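You operate a simulated robot arm through the tools that you are given. There is no shell and no other tool.

You run a simulated robot arm. Do the job below in one go: nothing can be reset, and whatever is moved stays where it is left.

Task
Swap the EMPTY blue INK block for the FULL one and pump the roller dark.
Fine: CARRIAGE knob off and locked first; the empty block goes on the small shelf; press the blue pump button; stop before ink spills by the pump. Set down upright: blue block.
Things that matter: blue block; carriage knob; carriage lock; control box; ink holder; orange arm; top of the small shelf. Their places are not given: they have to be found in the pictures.

The check looks at the end state, three seconds after you hand in, the way a careful person would. Anything else that was tipped, shoved, dropped, spilled or broken makes it a failure.

Robot
A 7-joint arm with a two-finger parallel gripper, fixed in place. Base frame: the origin is at the foot of the arm, x ahead of it, y to its left, z up. Lengths are in cm, angles in rad, forces in N, time in s.
Its first joint turns from -2.897 to 2.897 rad. Payload 4.4 kg.
The TCP is the grasp point between the finger pads, 2.3 cm short of the fingertips. In the tool frame z runs along the fingers and y along their closing line. Largest opening 9.4 cm; finger width 3.8, thickness 1; the body of the gripper, 5.4 by 9.6 cm, starts 3.9 cm behind the TCP.
Orientation is told as [roll, pitch, yaw] about the base's x, y, z axes, in that order, counted from this pose: with the fingers straight down and closing along the base's y, the tool's x points along the base's -x, its y along +y and its z along -z.

Tools
- The arm moves only by the tool move_arm. Its argument "moves" is a list of rows, each a list of 3 entries, a list of its own where there are three numbers: the shift along the tool's x, y, z in cm, then the turn, a rotation vector about the tool's x, y, z in degrees, then the finger opening in cm, from 0 to 9.4. In form: [[[tx, ty, tz], [ax, ay, az], gripper], ...]. A call has 1 to 20 rows; each row is the pose to reach, as a shift and turn from the pose commanded when the call began, along the tool's axes at that moment. Each row takes 0.2 s and may step no farther than 5 cm and 0.15 rad from the row before; otherwise, or with a gripper value out of range, the whole call is refused. Where a pose cannot be reached the arm comes as near as it can. A force on the tool above 50 N (or 10 N above the force at the start of the call, whichever is more), or a blocked arm, ends the call early, and 0.2 s more pass. The fingers move at their own pace (about 7.2 cm/s each) and stop on an object; they squeeze with about 40 N. The grip force told is the motor's: it shows also when the fingers shut on nothing. Time passes only in rows, and 0.2 s behind the last, so rows that repeat a pose let the fingers close. The reply holds the time, the measured pose of the TCP, the force on the tool along the base axes, the opening and the grip force, in the units named above and with some noise, with the torque about the TCP (base axes, N m) and any sound that the robot's microphone picked up, and new pictures: "show" is both (left out), scene, wrist or none.
- Cameras (640 x 400 px; columns grow to the right, rows downward): "scene" is fixed at [4.96, 49.98, 111.98]; the picture's right is [-0.51, -0.86, 0.00], its down [-0.15, 0.09, -0.98] and it looks along [0.85, -0.50, -0.17] (base axes); focal length 239 px, centre (320, 200). "wrist" rides on the gripper at [8.6, 1.6, -7.4] in the tool frame; the picture's right is [-0.18, 0.98, 0.00], its down [-0.58, -0.11, -0.81] and it looks along [-0.79, -0.15, 0.59] (tool axes); focal length 243 px, centre (320, 200).
- pixel_to_xyz(camera, pixels): for up to 12 pixels [column, row] of the newest picture of that camera ("zoom" is the newest enlarged one), the place [x, y, z] in the base frame of the surface seen there, good to about 0.3 cm. The clock stands still meanwhile.
- zoom(camera, box): a new picture of the part [left, top, right, bottom] of that camera's present view, enlarged. The clock stands still meanwhile.
- finish_job(): hands the job in; it is judged then, once.

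Leave the gripper open and the arm clear of the work at the hand-in unless told otherwise.

The tools are called after "Request:" as name(argument=value, ...) on one line, values as JSON. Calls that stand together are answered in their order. move_arm: Moves the arm, as the interface text tells. Its arguments: {"type":"object","properties":{"moves":{"type":"array","items":{"type":"array"}},"show":{"type":"string","enum":["both","scene","wrist","none"]}},"required":["moves"]} The other tools are called the same way: pixel_to_xyz (camera, pixels) gives the place of the surface under pixels of a picture; zoom (camera, box) takes an enlarged picture of a part of a camera's view; finish_job () hands the job in.

At the start:

```text
time_s: 0.0
position: [63.78, 0.09, 128.88]
tool_rot: [-0.001, -0.001, 0.0]
ft_force: [-0.7, -0.7, -0.6]
wrist_torque: [0.03, -0.01, 0.02]
finger_gap: 9.38
finger_force: 0.1
```

scene: 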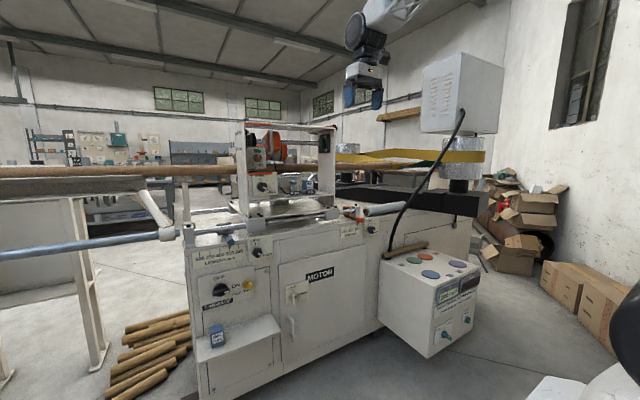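
wrist: 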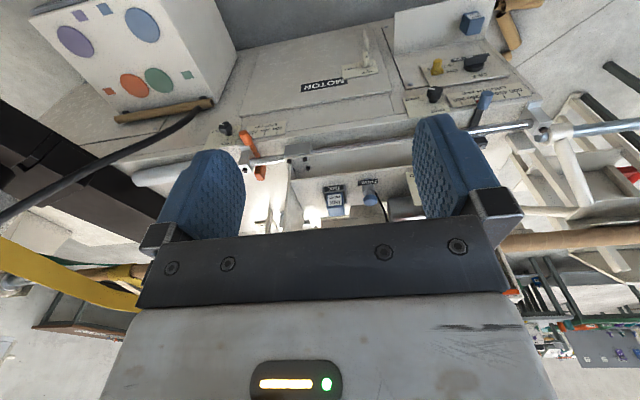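

I see a machine with a central cabinet, a small shelf with a blue block at scene (217,335), a control box with colored buttons at (430,280), and something blue inside the holder at (300,185). I'll zoom in on several parts before moving.

Request:
zoom(camera="scene", box=[220, 110, 350, 220])

Request:
zoom(camera="scene", box=[180, 220, 300, 370])

Request:
zoom(camera="scene", box=[370, 230, 490, 360])

Request:
zoom(camera="wrist", box=[380, 0, 560, 150])

Request:
zoom(camera="wrist", box=[220, 110, 420, 240])

```text
3.64 times, centred on (285, 165) of scene
```

zoom: 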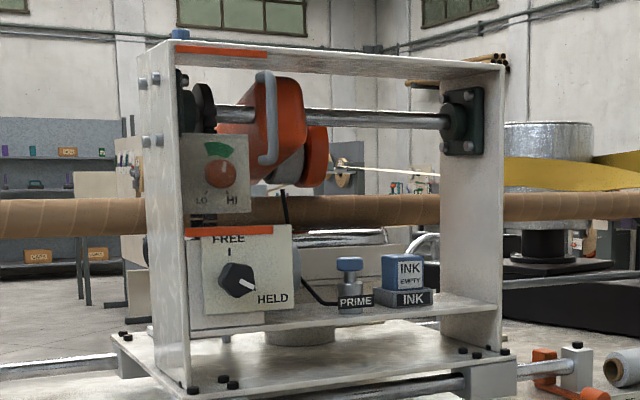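

```text
2.67 times, centred on (240, 295) of scene
```

zoom: 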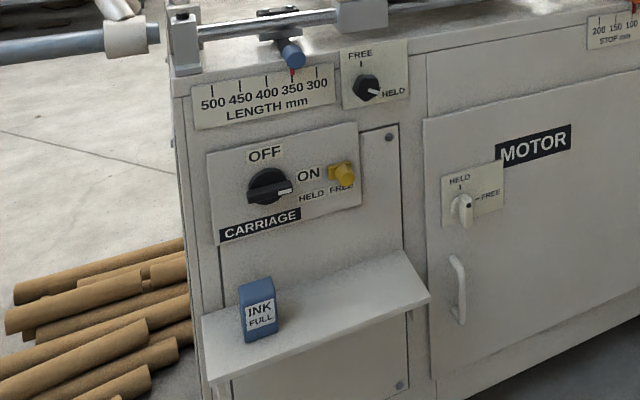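

```text
3.08 times, centred on (430, 295) of scene
```

zoom: 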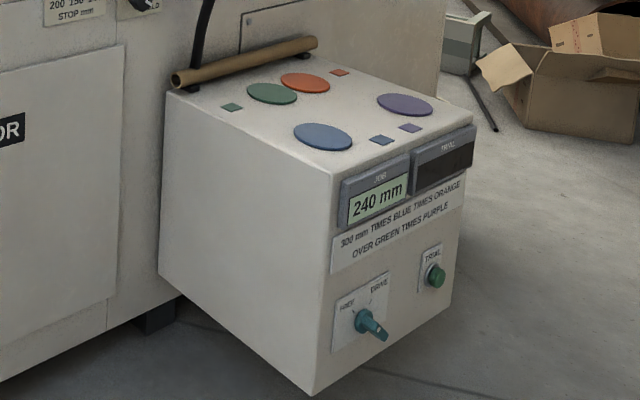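

```text
2.67 times, centred on (470, 75) of wrist
```

zoom: 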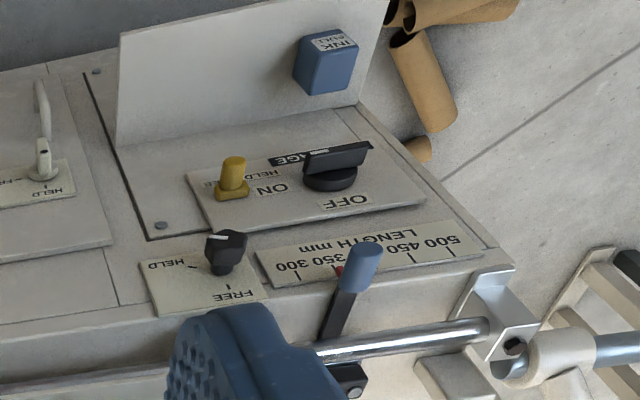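

```text
3.08 times, centred on (320, 175) of wrist
```

zoom: 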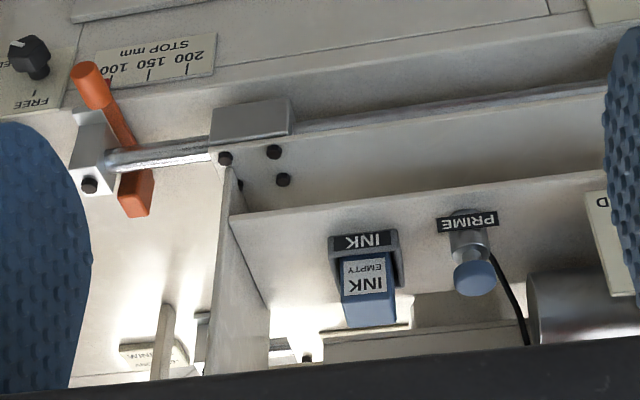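

The CARRIAGE knob points to ON. A yellow lock lever sits by HELD/FREE, the EMPTY block is in the holder in the gantry, and the FULL block is on the small shelf. Next I read places for these parts.

Request:
pixel_to_xyz(camera="scene", pixels=[[217, 333], [213, 342], [222, 290], [249, 286], [240, 340], [258, 322], [303, 179], [303, 185], [291, 179], [268, 187], [277, 140], [430, 273]])

Request:
zoom(camera="scene", box=[195, 255, 275, 315])

Request:
zoom(camera="scene", box=[280, 160, 330, 195])

```text
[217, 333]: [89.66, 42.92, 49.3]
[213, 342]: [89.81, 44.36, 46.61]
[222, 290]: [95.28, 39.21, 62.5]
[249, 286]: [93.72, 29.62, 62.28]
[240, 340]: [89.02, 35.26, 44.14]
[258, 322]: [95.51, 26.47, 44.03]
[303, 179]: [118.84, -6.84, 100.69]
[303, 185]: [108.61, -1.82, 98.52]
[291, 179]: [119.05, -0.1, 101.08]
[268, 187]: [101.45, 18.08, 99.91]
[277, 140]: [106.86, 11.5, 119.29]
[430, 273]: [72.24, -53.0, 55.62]
```

```text
6.67 times, centred on (235, 285) of scene
```

zoom: 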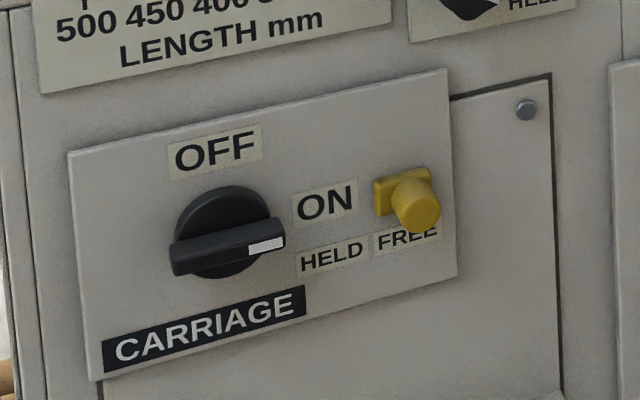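

```text
11.43 times, centred on (305, 178) of scene
```

zoom: 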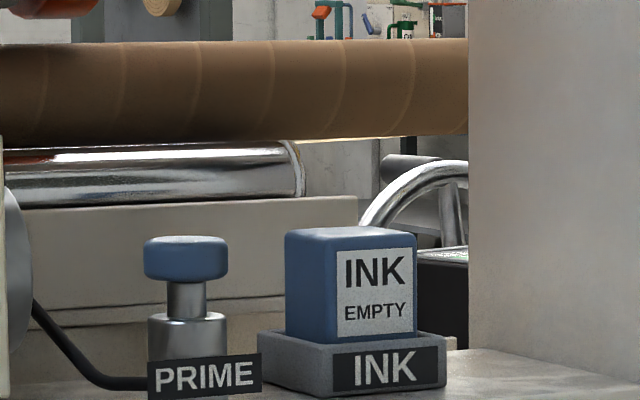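

The last zoom shows the holder, so I read detailed places there: block corners, the holder rim, the PRIME button top, and the steel roller behind.

Request:
pixel_to_xyz(camera="zoom", pixels=[[292, 236], [335, 248], [414, 246], [362, 231], [335, 328], [412, 325], [330, 365], [440, 360], [187, 241], [187, 260], [187, 335], [300, 385]])

Request:
zoom(camera="scene", box=[235, 115, 305, 200])

```text
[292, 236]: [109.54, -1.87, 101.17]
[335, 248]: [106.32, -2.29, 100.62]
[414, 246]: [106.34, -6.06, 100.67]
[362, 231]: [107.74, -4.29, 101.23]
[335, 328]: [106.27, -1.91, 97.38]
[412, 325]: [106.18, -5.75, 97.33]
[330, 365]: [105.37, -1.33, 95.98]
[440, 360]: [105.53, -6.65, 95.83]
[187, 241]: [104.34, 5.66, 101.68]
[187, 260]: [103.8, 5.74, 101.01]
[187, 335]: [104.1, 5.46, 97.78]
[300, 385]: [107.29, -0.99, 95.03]
```

```text
4.71 times, centred on (270, 158) of scene
```

zoom: 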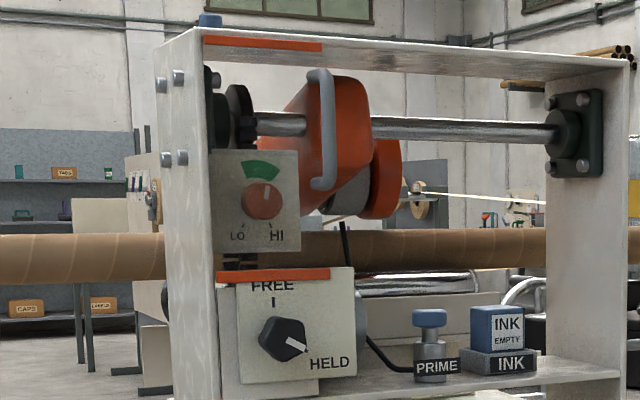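

I see the orange arm with a pale grey roller between its cheeks at about zoom (350,190); that may be the roller to darken. I read places of the gantry frame, orange arm, roller, and obstacles.

Request:
pixel_to_xyz(camera="zoom", pixels=[[322, 100], [335, 130], [350, 190], [385, 170], [480, 240], [300, 60], [580, 75], [585, 350], [585, 370], [430, 127], [255, 200], [300, 290]])

Request:
zoom(camera="scene", box=[260, 120, 300, 195])

```text
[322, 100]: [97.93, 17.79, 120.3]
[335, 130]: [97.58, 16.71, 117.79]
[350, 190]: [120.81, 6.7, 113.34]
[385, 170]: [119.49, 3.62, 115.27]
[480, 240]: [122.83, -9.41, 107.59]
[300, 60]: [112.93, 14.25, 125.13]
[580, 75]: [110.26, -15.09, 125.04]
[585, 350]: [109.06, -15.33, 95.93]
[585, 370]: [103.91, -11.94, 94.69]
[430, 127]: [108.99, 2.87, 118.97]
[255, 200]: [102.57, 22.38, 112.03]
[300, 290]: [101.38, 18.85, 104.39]
```

```text
5.33 times, centred on (280, 158) of scene
```

zoom: 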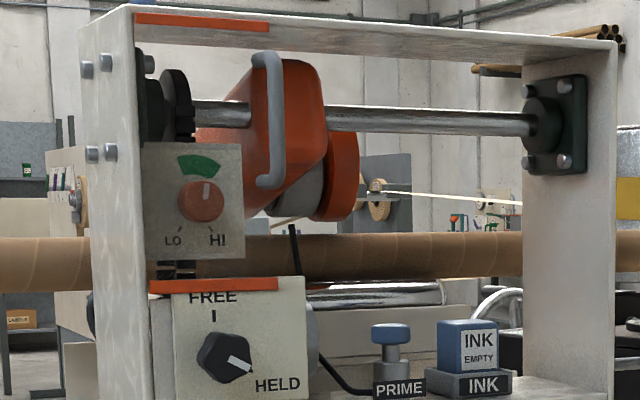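

Next I read the knob and lock places more precisely with a zoom on the CARRIAGE panel.

Request:
zoom(camera="scene", box=[205, 270, 261, 305])

```text
11.43 times, centred on (233, 288) of scene
```

zoom: 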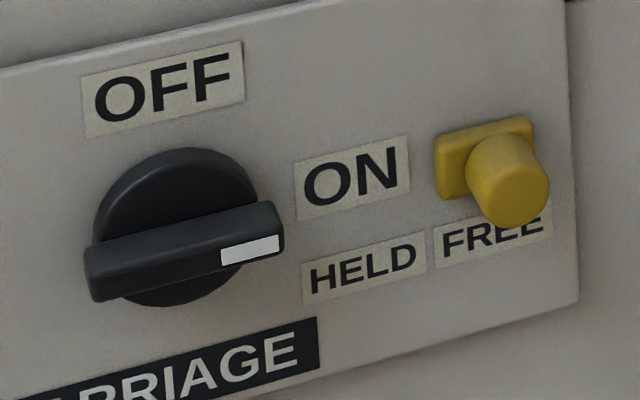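

Request:
pixel_to_xyz(camera="zoom", pixels=[[92, 275], [182, 252], [275, 230], [180, 228], [185, 170], [130, 260], [510, 190], [480, 170], [450, 165], [525, 130], [60, 250], [400, 90]])

```text
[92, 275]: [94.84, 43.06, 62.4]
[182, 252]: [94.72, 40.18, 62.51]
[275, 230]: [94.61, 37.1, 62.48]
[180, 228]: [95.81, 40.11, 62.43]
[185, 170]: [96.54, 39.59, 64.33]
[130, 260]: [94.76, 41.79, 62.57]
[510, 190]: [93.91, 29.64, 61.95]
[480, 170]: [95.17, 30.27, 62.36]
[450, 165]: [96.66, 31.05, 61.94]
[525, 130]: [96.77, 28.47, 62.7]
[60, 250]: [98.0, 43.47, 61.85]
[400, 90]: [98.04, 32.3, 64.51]
```

The knob bar runs along y at about (94.7, 40.1, 62.2) and the yellow peg is at about (93.9, 29.6, 62). I will tilt the tool to point ahead (+x) while moving to about (70, 30, 100), staying clear of the machine.

Request:
move_arm(moves=[[[-0.55, 2.73, 2.64], [0, -8.18, 0], 9.4], [[-1.09, 5.45, 5.27], [0, -16.36, 0], 9.4], [[-1.64, 8.18, 7.91], [0, -24.55, 0], 9.4], [[-2.18, 10.9, 10.55], [0, -32.73, 0], 9.4], [[-2.73, 13.64, 13.18], [0, -40.9, 0], 9.4], [[-3.27, 16.36, 15.82], [0, -49.1, 0], 9.4], [[-3.82, 19.1, 18.45], [0, -57.27, 0], 9.4], [[-4.36, 21.8, 21.1], [0, -65.45, 0], 9.4], [[-4.9, 24.5, 23.7], [0, -73.6, 0], 9.4], [[-5.45, 27.27, 26.36], [0, -81.8, 0], 9.4], [[-6, 30, 29], [0, -90, 0], 9.4]])

```text
time_s: 2.4
position: [69.95, 30.17, 100.17]
tool_rot: [2.685, -1.565, -2.682]
ft_force: [-1.2, -0.3, -0.2]
wrist_torque: [0.0, 0.02, -0.01]
finger_gap: 9.42
finger_force: 0.1
```

scene: 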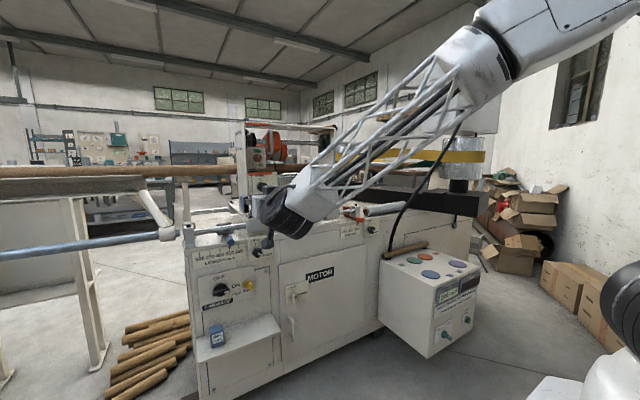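
wrist: 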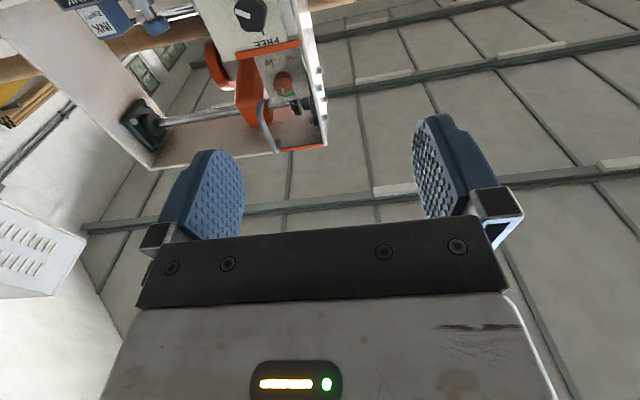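

The tool points ahead now. Next I turn it -90° about its axis (fingers closing up-down to fit the horizontal knob bar) while lowering to about (80, 40, 62).

Request:
move_arm(moves=[[[3.45, 0.9, 0.9], [0, 0, -8.18], 9.4], [[6.9, 1.8, 1.82], [0, 0, -16.36], 9.4], [[10.35, 2.7, 2.73], [0, 0, -24.55], 9.4], [[13.8, 3.6, 3.64], [0, 0, -32.73], 9.4], [[17.25, 4.5, 4.55], [0, 0, -40.9], 9.4], [[20.7, 5.4, 5.45], [0, 0, -49.1], 9.4], [[24.15, 6.3, 6.36], [0, 0, -57.27], 9.4], [[27.6, 7.2, 7.27], [0, 0, -65.45], 9.4], [[31.05, 8.1, 8.18], [0, 0, -73.6], 9.4], [[34.5, 9.0, 9.1], [0, 0, -81.8], 9.4], [[37.95, 9.93, 10], [0, 0, -90], 9.4]])

```text
time_s: 4.8
position: [79.92, 40.04, 62.32]
tool_rot: [-1.571, 0.002, 1.571]
ft_force: [1.0, -0.1, 0.4]
wrist_torque: [0.03, 0.03, -0.01]
finger_gap: 9.4
finger_force: 0.1
```

scene: 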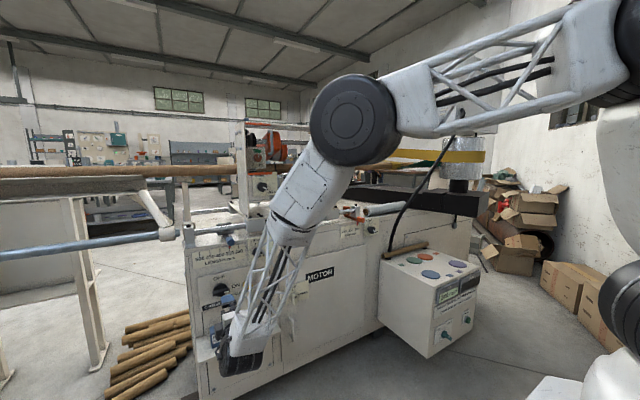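
wrist: 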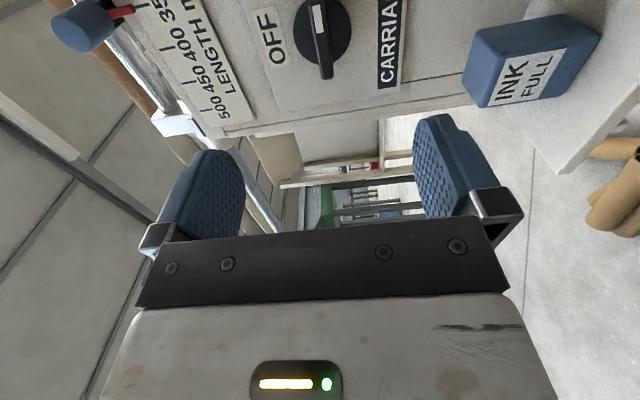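

The knob is at wrist (322,38), with the FULL block and the blue length lever near. I read the knob bar and neighbouring clearances from this view.

Request:
zoom(camera="wrist", box=[230, 0, 410, 110])

Request:
pixel_to_xyz(camera="wrist", pixels=[[319, 10], [323, 40], [326, 72], [318, 40], [329, 40], [80, 30], [340, 20], [303, 20], [490, 50], [545, 30], [470, 70], [580, 160]])

```text
3.56 times, centred on (320, 55) of wrist
```

zoom: 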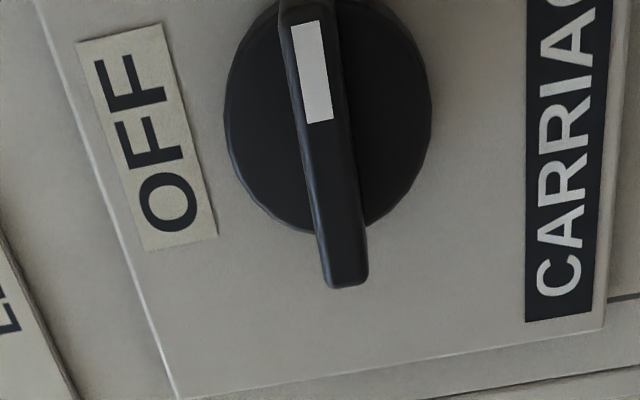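

```text
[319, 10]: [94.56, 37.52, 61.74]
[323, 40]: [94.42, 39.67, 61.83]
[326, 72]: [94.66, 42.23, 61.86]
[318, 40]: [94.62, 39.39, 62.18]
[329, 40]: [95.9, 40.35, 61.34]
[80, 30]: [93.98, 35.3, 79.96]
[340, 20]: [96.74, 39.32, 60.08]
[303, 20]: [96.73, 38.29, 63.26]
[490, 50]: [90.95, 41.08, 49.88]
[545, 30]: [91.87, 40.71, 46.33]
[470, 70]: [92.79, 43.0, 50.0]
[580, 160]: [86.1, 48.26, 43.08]
```

The bar centre reads about (94.5, 40.05, 61.85), disc face x≈96.7. I open to 4 cm and advance to x≈93.9 so tips sit around the bar just short of the disc.

Request:
move_arm(moves=[[[0, 0.2, 3.5], [0, 0, 0], 6], [[0, 0.47, 7], [0, 0, 0], 4.5], [[0, 0.47, 10], [0, 0, 0], 4], [[0, 0.47, 12.2], [0, 0, 0], 4], [[0, 0.47, 14.0], [0, 0, 0], 4], [[0, 0.47, 14.0], [0, 0, 0], 4]])

```text
time_s: 6.2
position: [93.92, 39.96, 61.6]
tool_rot: [-1.57, 0.0, 1.569]
ft_force: [0.2, -0.5, -0.4]
wrist_torque: [0.01, 0.02, 0.02]
finger_gap: 4.01
finger_force: 0.1
```

scene: 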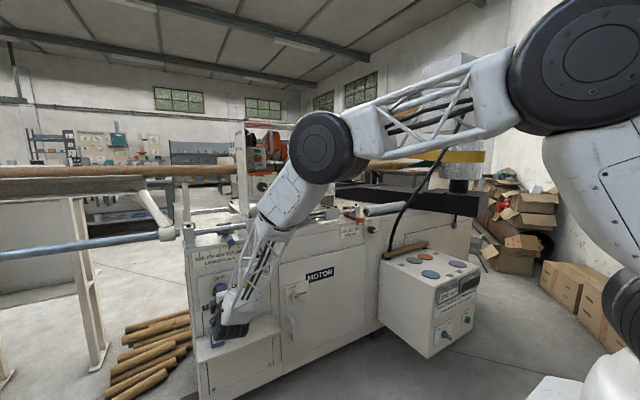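
wrist: 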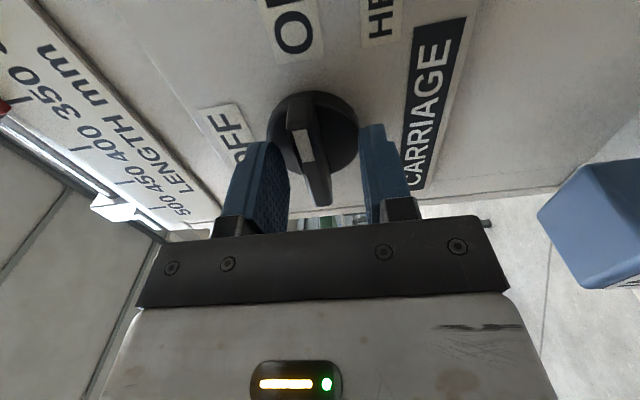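

The fingers straddle the knob bar in the wrist picture. I now close on it.

Request:
move_arm(moves=[[[0, 0, 0], [0, 0, 0], 0.5], [[0, 0, 0], [0, 0, 0], 0.5], [[0, 0, 0], [0, 0, 0], 0.5]])

```text
time_s: 7.0
position: [94.06, 40.06, 61.87]
tool_rot: [-1.573, -0.001, 1.571]
ft_force: [-4.5, -3.1, 22.7]
wrist_torque: [-0.06, -0.31, -0.32]
finger_gap: 1.52
finger_force: 11.6
```

scene: 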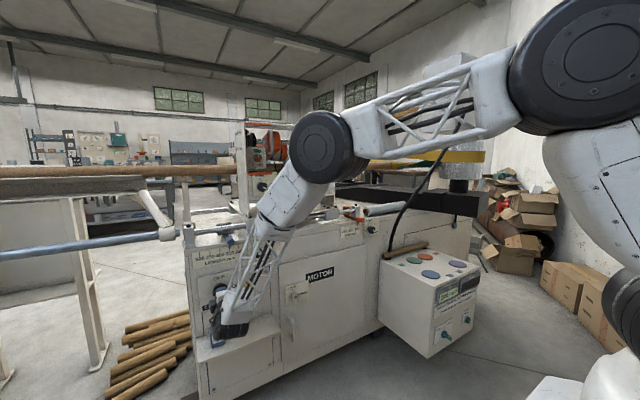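
wrist: 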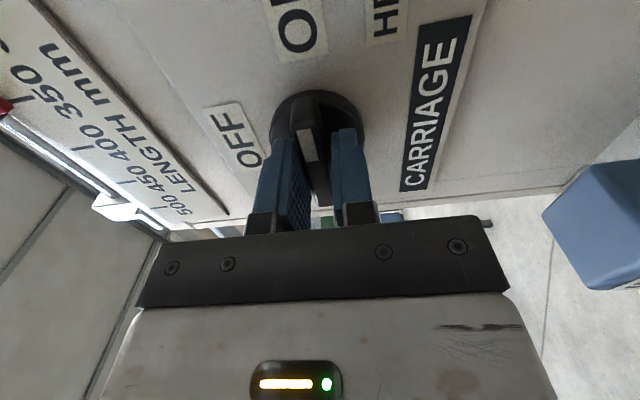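

The bar is gripped (gap 1.52), with about 23 N upward pull, so the bar sits slightly higher than my command. I ease up 0.15 cm and begin turning -45° about the tool axis (towards OFF).

Request:
move_arm(moves=[[[0, -0.15, 0], [0, 0, 0], 0.5], [[0, -0.15, 0], [0, 0, -7.5], 0.5], [[0, -0.15, 0], [0, 0, -15], 0.5], [[0, -0.15, 0], [0, 0, -22.5], 0.5], [[0, -0.15, 0], [0, 0, -30], 0.5], [[0, -0.15, 0], [0, 0, -37.5], 0.5], [[0, -0.15, 0], [0, 0, -45], 0.5]])

```text
time_s: 8.6
position: [93.85, 40.14, 61.71]
tool_rot: [-1.572, 0.788, 1.571]
ft_force: [-0.9, 11.8, 20.5]
wrist_torque: [-0.06, -0.38, 0.13]
finger_gap: 1.51
finger_force: 11.8
```

scene: 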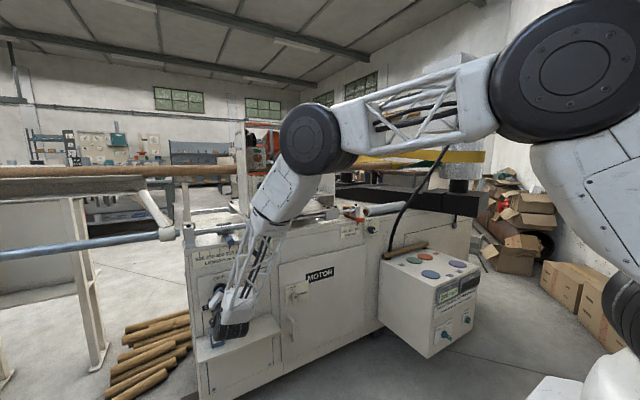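
wrist: 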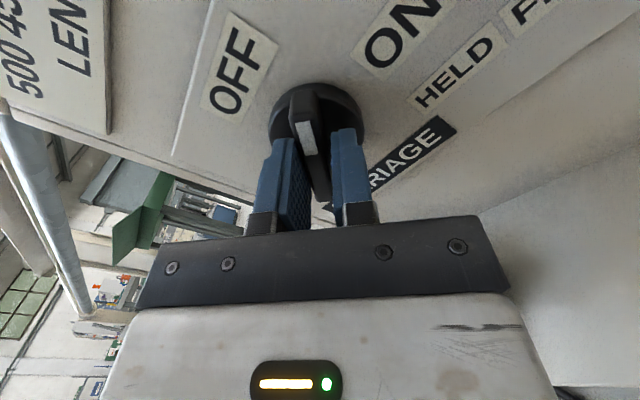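

The knob turns with the hand, now half-way at 45°. I ease a little toward the force and finish the other 45°.

Request:
move_arm(moves=[[[0.03, -0.12, 0], [0, 0, -7.5], 0.5], [[0.03, -0.12, 0], [0, 0, -15], 0.5], [[0.03, -0.12, 0], [0, 0, -22.5], 0.5], [[0.03, -0.12, 0], [0, 0, -30], 0.5], [[0.03, -0.12, 0], [0, 0, -37.5], 0.5], [[0.03, -0.12, 0], [0, 0, -45], 0.5], [[0.03, -0.12, 0], [0, 0, -45], 0.5]])

```text
time_s: 10.2
position: [93.85, 39.94, 61.71]
tool_rot: [1.065, 1.568, -2.076]
ft_force: [-20.9, 9.9, 7.0]
wrist_torque: [0.11, 1.14, 0.14]
finger_gap: 1.17
finger_force: 45.3
```

scene: 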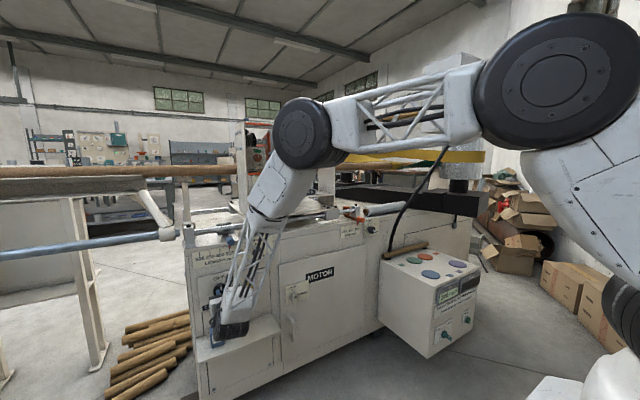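
wrist: 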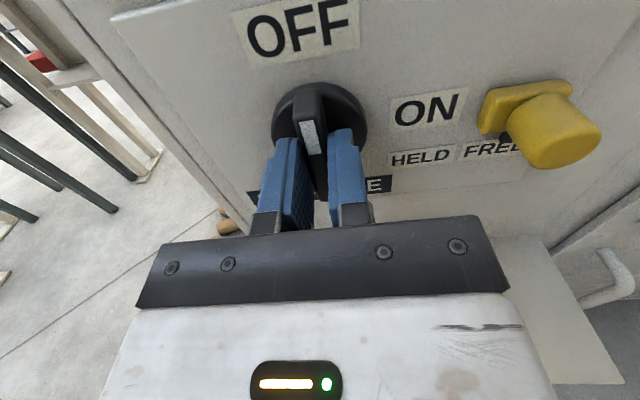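

The knob bar now points up at OFF. I open the fingers and back out straight to check it.

Request:
move_arm(moves=[[[0, 0, 0], [0, 0, 0], 4], [[0, 0, 0], [0, 0, 0], 4], [[0, 0, -3], [0, 0, 0], 5], [[0, 0, -7], [0, 0, 0], 6], [[0, 0, -11], [0, 0, 0], 6]])

```text
time_s: 11.4
position: [82.85, 39.93, 61.89]
tool_rot: [1.971, 1.572, -1.171]
ft_force: [0.9, 0.2, 0.1]
wrist_torque: [0.02, 0.01, -0.04]
finger_gap: 5.99
finger_force: 0.0
```

scene: 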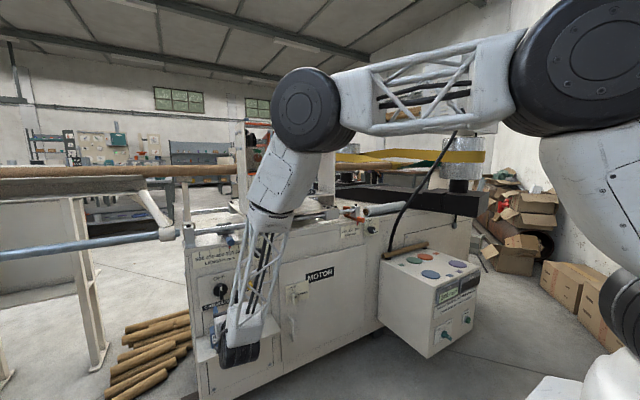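
wrist: 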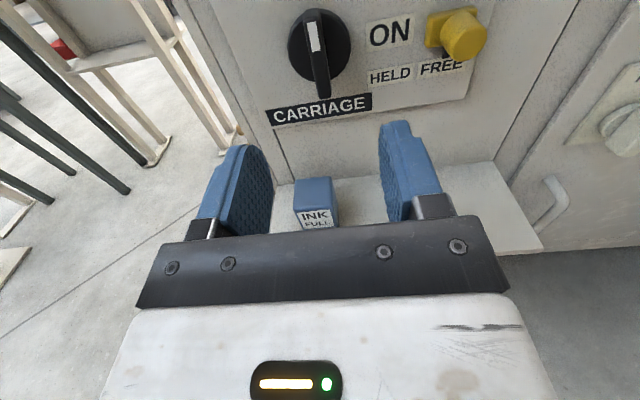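

The knob bar is vertical at OFF. I zoom to verify and read the yellow peg's place.

Request:
zoom(camera="wrist", box=[270, 0, 510, 140])

Request:
zoom(camera="scene", box=[195, 265, 265, 310])

Request:
pixel_to_xyz(camera="wrist", pixels=[[466, 37], [446, 35], [485, 35], [463, 12], [463, 60], [432, 30], [432, 45], [318, 20], [325, 95], [392, 75], [440, 65], [316, 185]])

```text
2.67 times, centred on (390, 70) of wrist
```

zoom: 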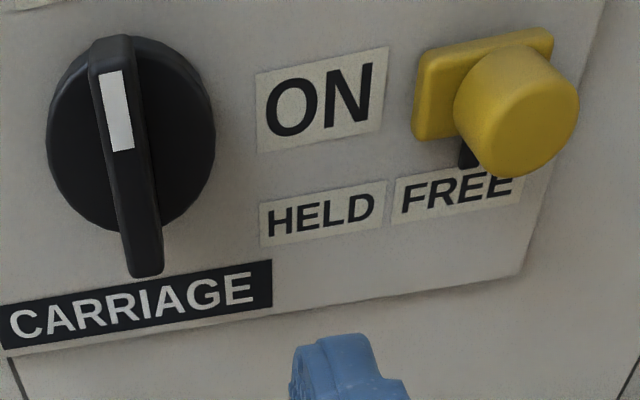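

```text
8.89 times, centred on (230, 288) of scene
```

zoom: 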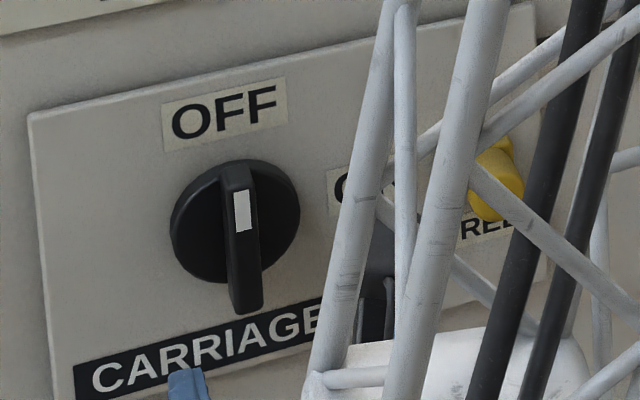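

```text
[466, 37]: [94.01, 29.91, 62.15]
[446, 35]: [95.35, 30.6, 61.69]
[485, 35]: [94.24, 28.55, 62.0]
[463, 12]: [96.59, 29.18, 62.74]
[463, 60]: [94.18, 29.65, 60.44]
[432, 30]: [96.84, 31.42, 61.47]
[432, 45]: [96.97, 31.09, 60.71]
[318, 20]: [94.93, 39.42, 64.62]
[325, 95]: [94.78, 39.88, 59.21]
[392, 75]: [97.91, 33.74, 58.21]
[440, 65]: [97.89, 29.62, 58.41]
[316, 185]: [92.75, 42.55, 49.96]
```

The knob is clearly OFF. The yellow peg centre is about y=29.55, z=61.5, front x=93.9; HELD is at y≈33.7. I shift sideways to the peg and advance with fingers either side of it.

Request:
move_arm(moves=[[[-0.1, 4, 0], [0, 0, 0], 6], [[-0.2, 8, 0], [0, 0, 0], 6], [[-0.35, 10.4, 0], [0, 0, 0], 6], [[-0.35, 10.4, 3], [0, 0, 0], 6], [[-0.35, 10.4, 6], [0, 0, 0], 6], [[-0.35, 10.4, 9], [0, 0, 0], 6], [[-0.35, 10.4, 11], [0, 0, 0], 6], [[-0.35, 10.4, 11], [0, 0, 0], 6]])

```text
time_s: 13.2
position: [93.88, 29.66, 61.56]
tool_rot: [2.493, 1.57, -0.647]
ft_force: [0.0, -0.4, -0.3]
wrist_torque: [0.02, -0.03, 0.01]
finger_gap: 6.0
finger_force: 0.0
```

scene: 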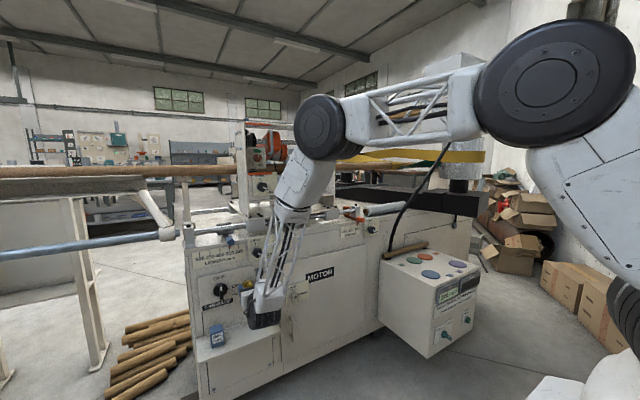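
wrist: 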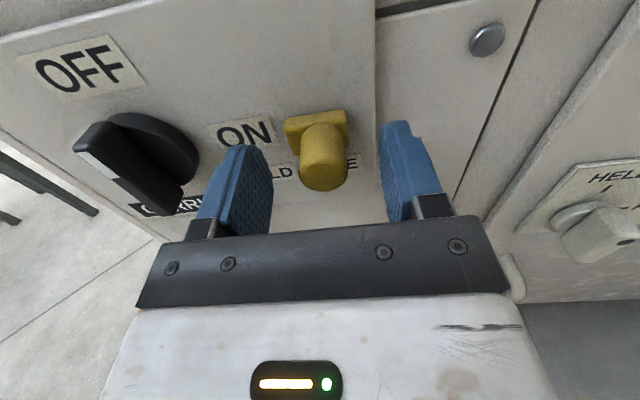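

The peg is between the fingers at wrist (323,155). I close on it.

Request:
move_arm(moves=[[[0, 0, 0], [0, 0, 0], 1.5], [[0, 0, 0], [0, 0, 0], 1.5], [[0, 0, 0], [0, 0, 0], 1.5]], show="wrist")

```text
time_s: 14.0
position: [93.85, 29.69, 61.51]
tool_rot: [1.833, 1.57, -1.309]
ft_force: [5.5, -1.1, -1.8]
wrist_torque: [0.01, 0.04, 0.41]
finger_gap: 2.3
finger_force: 45.0
```

wrist: 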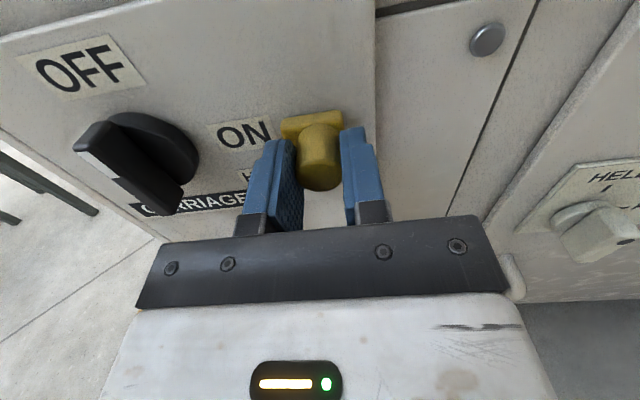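

The peg is gripped (gap 2.3). I slide it left toward HELD in small steps, up to 4.1 cm.

Request:
move_arm(moves=[[[0, -0.5, 0], [0, 0, 0], 1.5], [[0, -1, 0], [0, 0, 0], 1.5], [[0, -1.5, 0], [0, 0, 0], 1.5], [[0, -2, 0], [0, 0, 0], 1.5], [[0, -2.5, 0], [0, 0, 0], 1.5], [[0, -3.0, 0], [0, 0, 0], 1.5], [[0, -3.5, 0], [0, 0, 0], 1.5], [[0, -4.0, 0], [0, 0, 0], 1.5]])

```text
time_s: 15.8
position: [93.86, 33.65, 61.51]
tool_rot: [1.93, 1.571, -1.212]
ft_force: [-27.0, 2.7, 16.5]
wrist_torque: [-0.03, -0.25, -0.32]
finger_gap: 2.29
finger_force: 45.2
```

scene: 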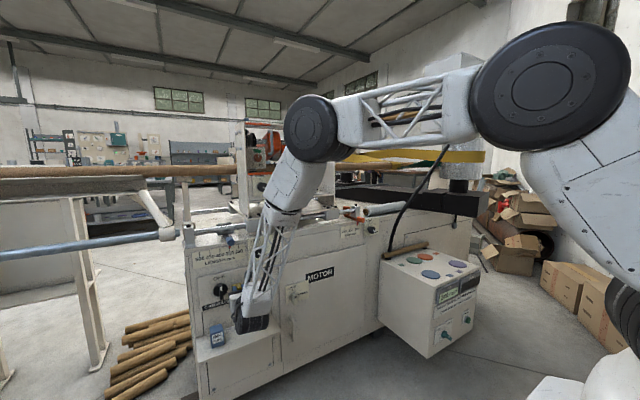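
wrist: 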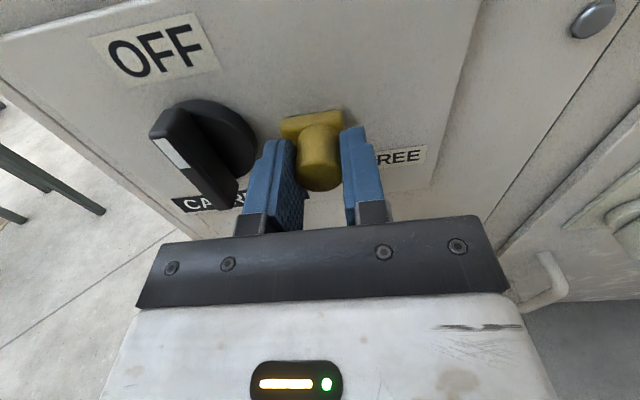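

It moved 4 cm with little side force. I push slightly more (up to 0.4 cm) to find the end stop.

Request:
move_arm(moves=[[[0, -0.2, 0], [0, 0, 0], 1.5], [[0, -0.4, 0], [0, 0, 0], 1.5], [[0, -0.4, 0], [0, 0, 0], 1.5]], show="wrist")

```text
time_s: 16.6
position: [93.92, 34.11, 61.49]
tool_rot: [0.428, 1.57, -2.711]
ft_force: [-18.9, -0.6, 7.4]
wrist_torque: [0.0, 0.02, 0.41]
finger_gap: 2.33
finger_force: 45.3
```

wrist: 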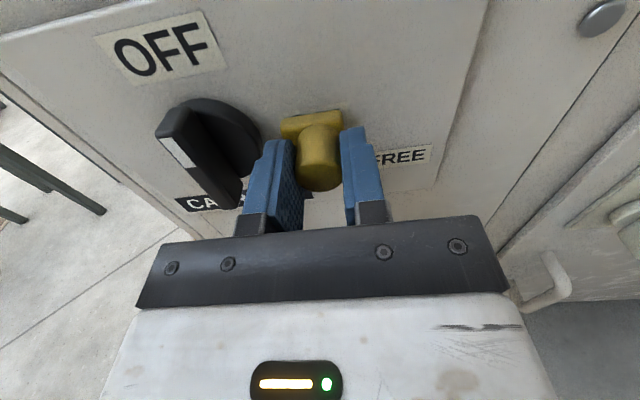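

No end stop yet. I continue in 0.2 cm steps until resistance shows.

Request:
move_arm(moves=[[[0, -0.2, 0], [0, 0, 0], 1.5], [[0, -0.4, 0], [0, 0, 0], 1.5], [[0, -0.4, 0], [0, 0, 0], 1.5]], show="wrist")

```text
time_s: 17.4
position: [93.89, 34.14, 61.39]
tool_rot: [2.521, 1.572, -0.626]
ft_force: [-13.7, -19.1, 13.8]
wrist_torque: [0.0, -0.32, 0.28]
finger_gap: 2.31
finger_force: 44.8
stopped in row 3: the force on the tool passed its limit at 52 N (the readings are from after the stop); the commanded pose is now the measured one
```

wrist: 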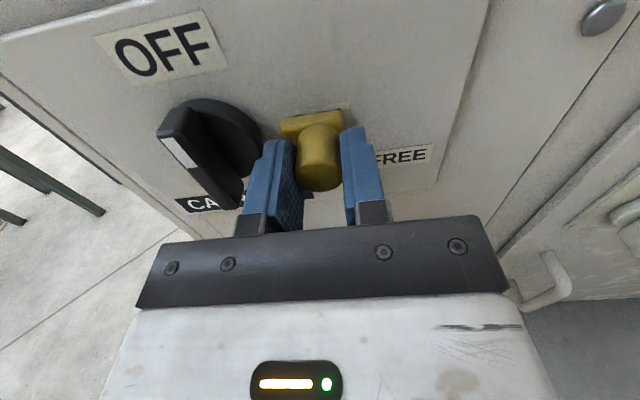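

The end stop is reached at y≈34.1: the lock is at HELD. I open the fingers, back out straight, and check.

Request:
move_arm(moves=[[[0, 0, 0], [0, 0, 0], 4.5], [[0, 0, 0], [0, 0, 0], 4.5], [[0, 0, -3], [0, 0, 0], 5], [[0, 0, -7], [0, 0, 0], 6], [[0, 0, -11], [0, 0, 0], 6]])

Request:
zoom(camera="wrist", box=[200, 0, 440, 140])

```text
time_s: 18.6
position: [82.88, 34.27, 61.6]
tool_rot: [-2.119, 1.571, 1.02]
ft_force: [-0.3, 0.3, 0.3]
wrist_torque: [0.06, 0.0, 0.01]
finger_gap: 6.01
finger_force: 0.1
```

scene: 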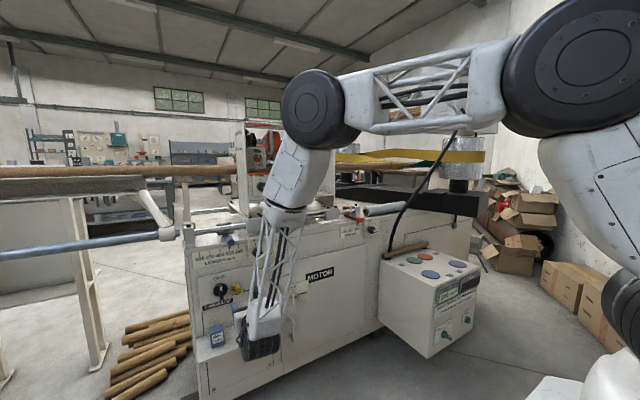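
wrist: 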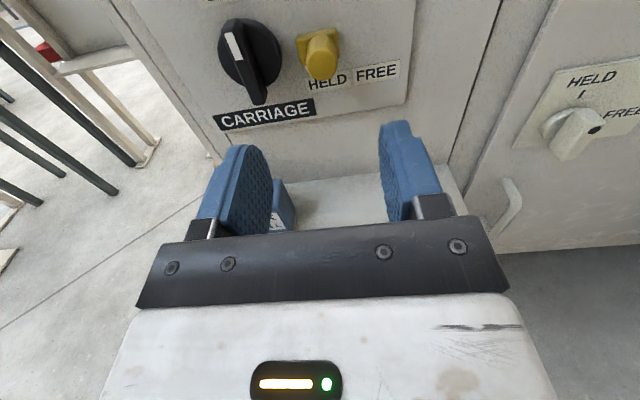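

```text
2.67 times, centred on (320, 70) of wrist
```

zoom: 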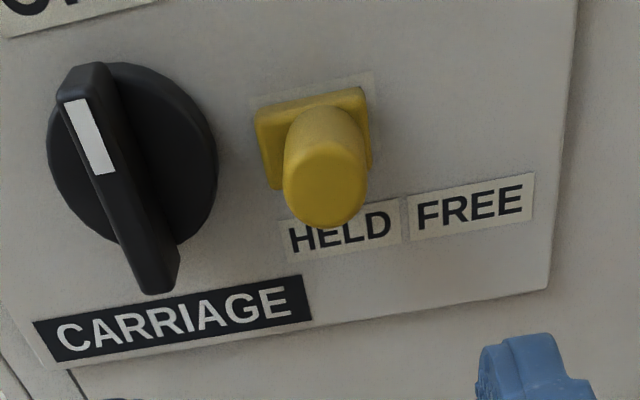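

The panel shows the knob OFF and the yellow peg over HELD. Next I go up to the ink holder: move to about (85, -4, 99.5) in front of the EMPTY block, with the fingers at 7.5 cm.

Request:
move_arm(moves=[[[2.9, 2.94, 0.15], [0, 0, 0], 7.5], [[5.8, 5.88, 0.3], [0, 0, 0], 7.5], [[8.7, 8.82, 0.45], [0, 0, 0], 7.5], [[11.6, 11.76, 0.6], [0, 0, 0], 7.5], [[14.5, 14.7, 0.75], [0, 0, 0], 7.5], [[17.4, 17.64, 0.9], [0, 0, 0], 7.5], [[20.3, 20.6, 1.05], [0, 0, 0], 7.5], [[23.2, 23.5, 1.2], [0, 0, 0], 7.5], [[26.1, 26.5, 1.35], [0, 0, 0], 7.5], [[29, 29.4, 1.5], [0, 0, 0], 7.5], [[31.9, 32.3, 1.65], [0, 0, 0], 7.5], [[34.9, 35.3, 1.8], [0, 0, 0], 7.5], [[37.9, 38.25, 2], [0, 0, 0], 7.5]])

```text
time_s: 21.4
position: [85.17, 2.45, 100.81]
tool_rot: [0.064, 1.546, 3.108]
ft_force: [-0.2, 0.4, -0.8]
wrist_torque: [-0.01, -0.04, 0.0]
finger_gap: 7.51
finger_force: 0.1
out of reach, approached as far as the arm can: row 8, 9, 10, 11, 12, 13
```

scene: 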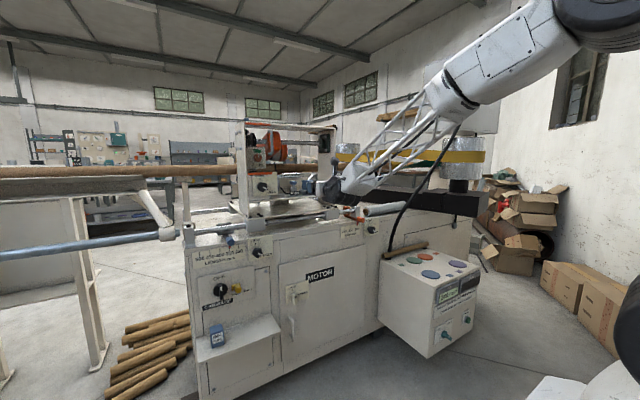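
wrist: 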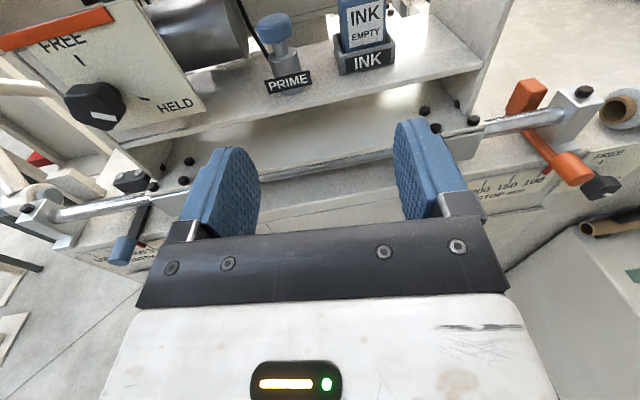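

I see rows 8–13 ran into a wrist limit in this camera-up orientation. The hand is in free space at about (85, 2.5, 101). I will back off and roll +180° (camera under) and then pitch down about 40°, which suits the arm better. First half of the roll now, backing to x≈76.

Request:
move_arm(moves=[[[0, 0, -1], [0, 0, 8], 7.5], [[0, 0, -2], [0, 0, 16], 7.5], [[0, 0, -3], [0, 0, 24], 7.5], [[0, 0, -4], [0, 0, 32], 7.5], [[0, 0, -5], [0, 0, 40], 7.5], [[0, 0, -6], [0, 0, 48], 7.5], [[0, 0, -7], [0, 0, 56], 7.5], [[0, 0, -8], [0, 0, 64], 7.5], [[0, 0, -9], [0, 0, 72], 7.5], [[0, 0, -9], [0, 0, 80], 7.5], [[0, 0, -9], [0, 0, 88], 7.5]])

```text
time_s: 23.8
position: [76.11, 3.22, 100.99]
tool_rot: [-1.548, 0.035, 1.478]
ft_force: [-0.9, 0.1, 0.5]
wrist_torque: [-0.03, 0.0, 0.02]
finger_gap: 7.51
finger_force: 0.1
```

scene: 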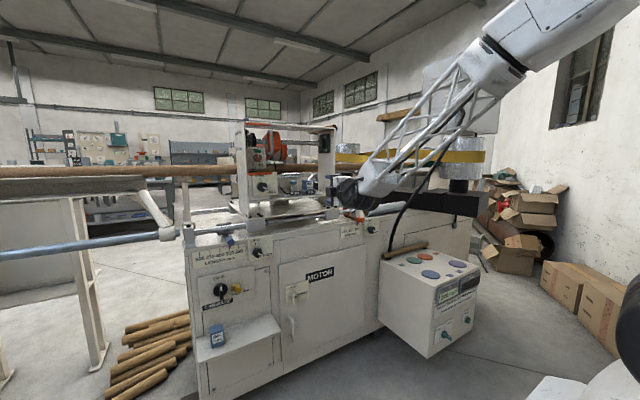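
wrist: 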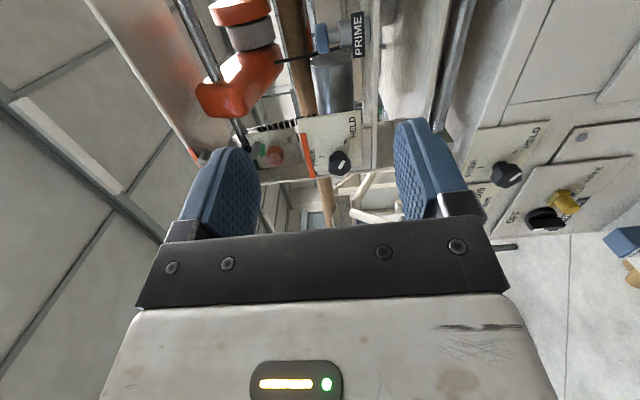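

Half the roll is done. I continue the roll another 90° in place.

Request:
move_arm(moves=[[[0, 0, 0], [0, 0, 8.2], 7.5], [[0, 0, 0], [0, 0, 16.4], 7.5], [[0, 0, 0], [0, 0, 24.6], 7.5], [[0, 0, 0], [0, 0, 32.8], 7.5], [[0, 0, 0], [0, 0, 41], 7.5], [[0, 0, 0], [0, 0, 49.2], 7.5], [[0, 0, 0], [0, 0, 57.4], 7.5], [[0, 0, 0], [0, 0, 65.6], 7.5], [[0, 0, 0], [0, 0, 73.8], 7.5], [[0, 0, 0], [0, 0, 82], 7.5], [[0, 0, 0], [0, 0, 90], 7.5]])

```text
time_s: 26.1
position: [76.01, 3.26, 101.09]
tool_rot: [-0.996, -1.53, 0.902]
ft_force: [0.5, 0.2, -0.4]
wrist_torque: [0.01, -0.01, 0.01]
finger_gap: 7.48
finger_force: 0.1
```

scene: 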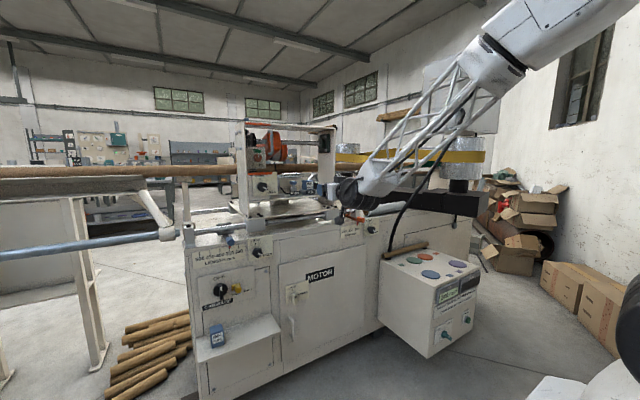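
wrist: 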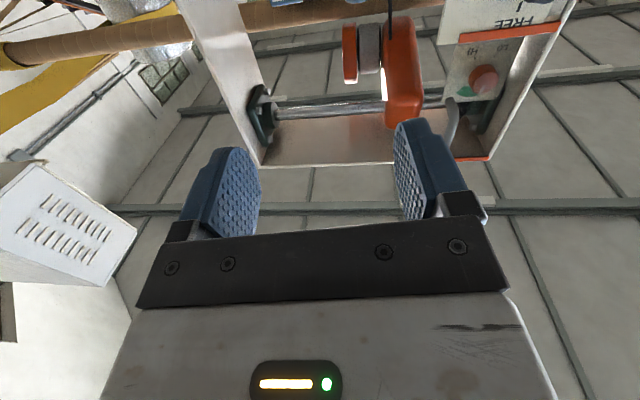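

The camera is now under the hand. From the reported angles I compute the correction plus a 45° downward pitch: turn (-5.85, 43.6, -0.32)° while moving to about (95, -4, 105) in front of the gantry.

Request:
move_arm(moves=[[[-0.7, -0.94, 2.5], [-0.97, 7.27, -0.05], 7.5], [[-1.41, -1.87, 5.5], [-1.95, 14.53, -0.1], 7.5], [[-2.12, -2.81, 9], [-2.92, 21.8, -0.16], 7.5], [[-2.83, -3.75, 12.5], [-3.9, 29.07, -0.21], 7.5], [[-3.53, -4.68, 16], [-4.88, 36.33, -0.27], 7.5], [[-4.24, -5.62, 19.51], [-5.85, 43.6, -0.32], 7.5], [[-4.24, -5.62, 19.51], [-5.85, 43.6, -0.32], 7.5]])

```text
time_s: 27.9
position: [81.98, -3.32, 119.33]
tool_rot: [-0.01, -0.916, 0.009]
ft_force: [-0.3, 0.0, 1.4]
wrist_torque: [0.03, 0.02, -0.03]
finger_gap: 7.52
finger_force: 0.0
out of reach, approached as far as the arm can: row 6
stopped in row 7: the arm was blocked; the commanded pose is now the measured one
```

scene: 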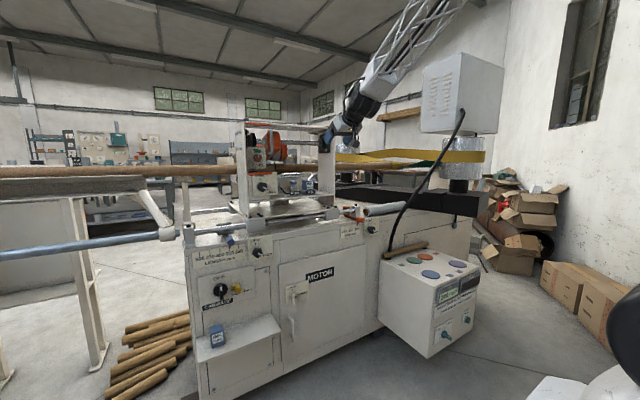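
wrist: 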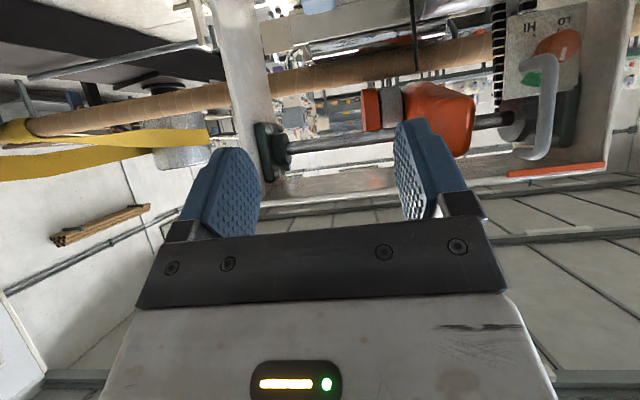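

The arm reported it could not reach the 45° pose and ended at about (82, -3.3, 119), pitched ~37° down, with no contact force. I zoom on the hand and arm to understand the posture.

Request:
zoom(camera="scene", box=[300, 0, 520, 200])

Request:
pixel_to_xyz(camera="scene", pixels=[[285, 210], [260, 215], [325, 205], [300, 200], [300, 196], [341, 143], [355, 110], [375, 80], [400, 45], [430, 15], [350, 215], [362, 215]])

```text
2.00 times, centred on (410, 100) of scene
```

zoom: 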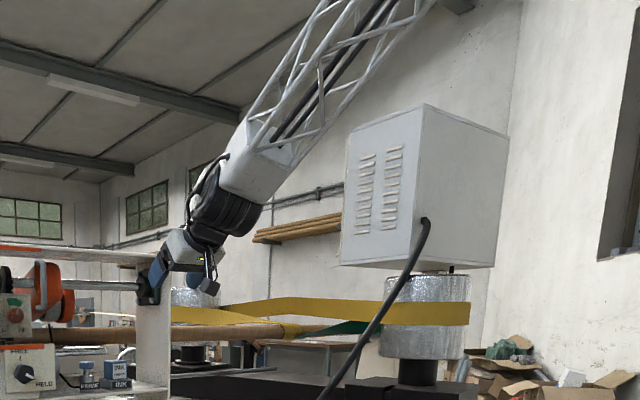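

```text
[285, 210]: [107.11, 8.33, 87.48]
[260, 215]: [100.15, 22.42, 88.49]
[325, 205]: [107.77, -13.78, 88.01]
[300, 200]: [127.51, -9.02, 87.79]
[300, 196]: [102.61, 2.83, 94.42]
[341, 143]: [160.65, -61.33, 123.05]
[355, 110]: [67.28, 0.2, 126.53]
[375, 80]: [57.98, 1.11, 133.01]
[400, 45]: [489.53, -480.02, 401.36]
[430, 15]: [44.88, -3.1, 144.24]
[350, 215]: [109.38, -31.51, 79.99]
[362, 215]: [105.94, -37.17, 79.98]
```

The forearm and hand lie in line at ~38° down, which is a straight-wrist singular posture; that explains the trouble. I will bend the hand up to about 15° pitch and lower to about (80, -4, 108), keeping clear of that posture.

Request:
move_arm(moves=[[[1.7, -0.12, 0.9], [0, -4.5, 0], 7.5], [[3.4, -0.24, 1.8], [0, -9, 0], 7.5], [[5.1, -0.36, 2.7], [0, -13.5, 0], 7.5], [[6.8, -0.49, 3.5], [0, -18, 0], 7.5], [[8.5, -0.61, 4.4], [0, -20, 0], 7.5], [[10.18, -0.73, 5.3], [0, -22.5, 0], 7.5], [[10.18, -0.73, 5.3], [0, -22.5, 0], 7.5]])

```text
time_s: 29.6
position: [79.8, -4.16, 108.08]
tool_rot: [-0.028, -1.311, 0.025]
ft_force: [-0.2, -0.1, -0.7]
wrist_torque: [-0.02, 0.0, -0.03]
finger_gap: 7.5
finger_force: 0.0
out of reach, approached as far as the arm can: row 5
```

scene: 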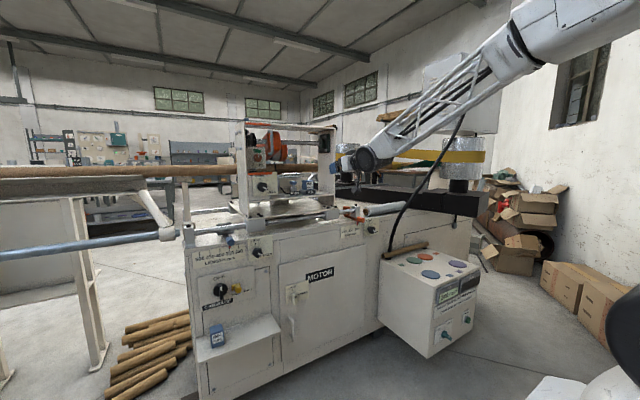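
wrist: 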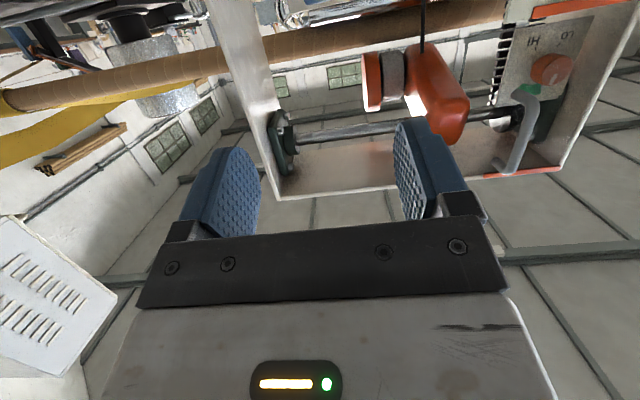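

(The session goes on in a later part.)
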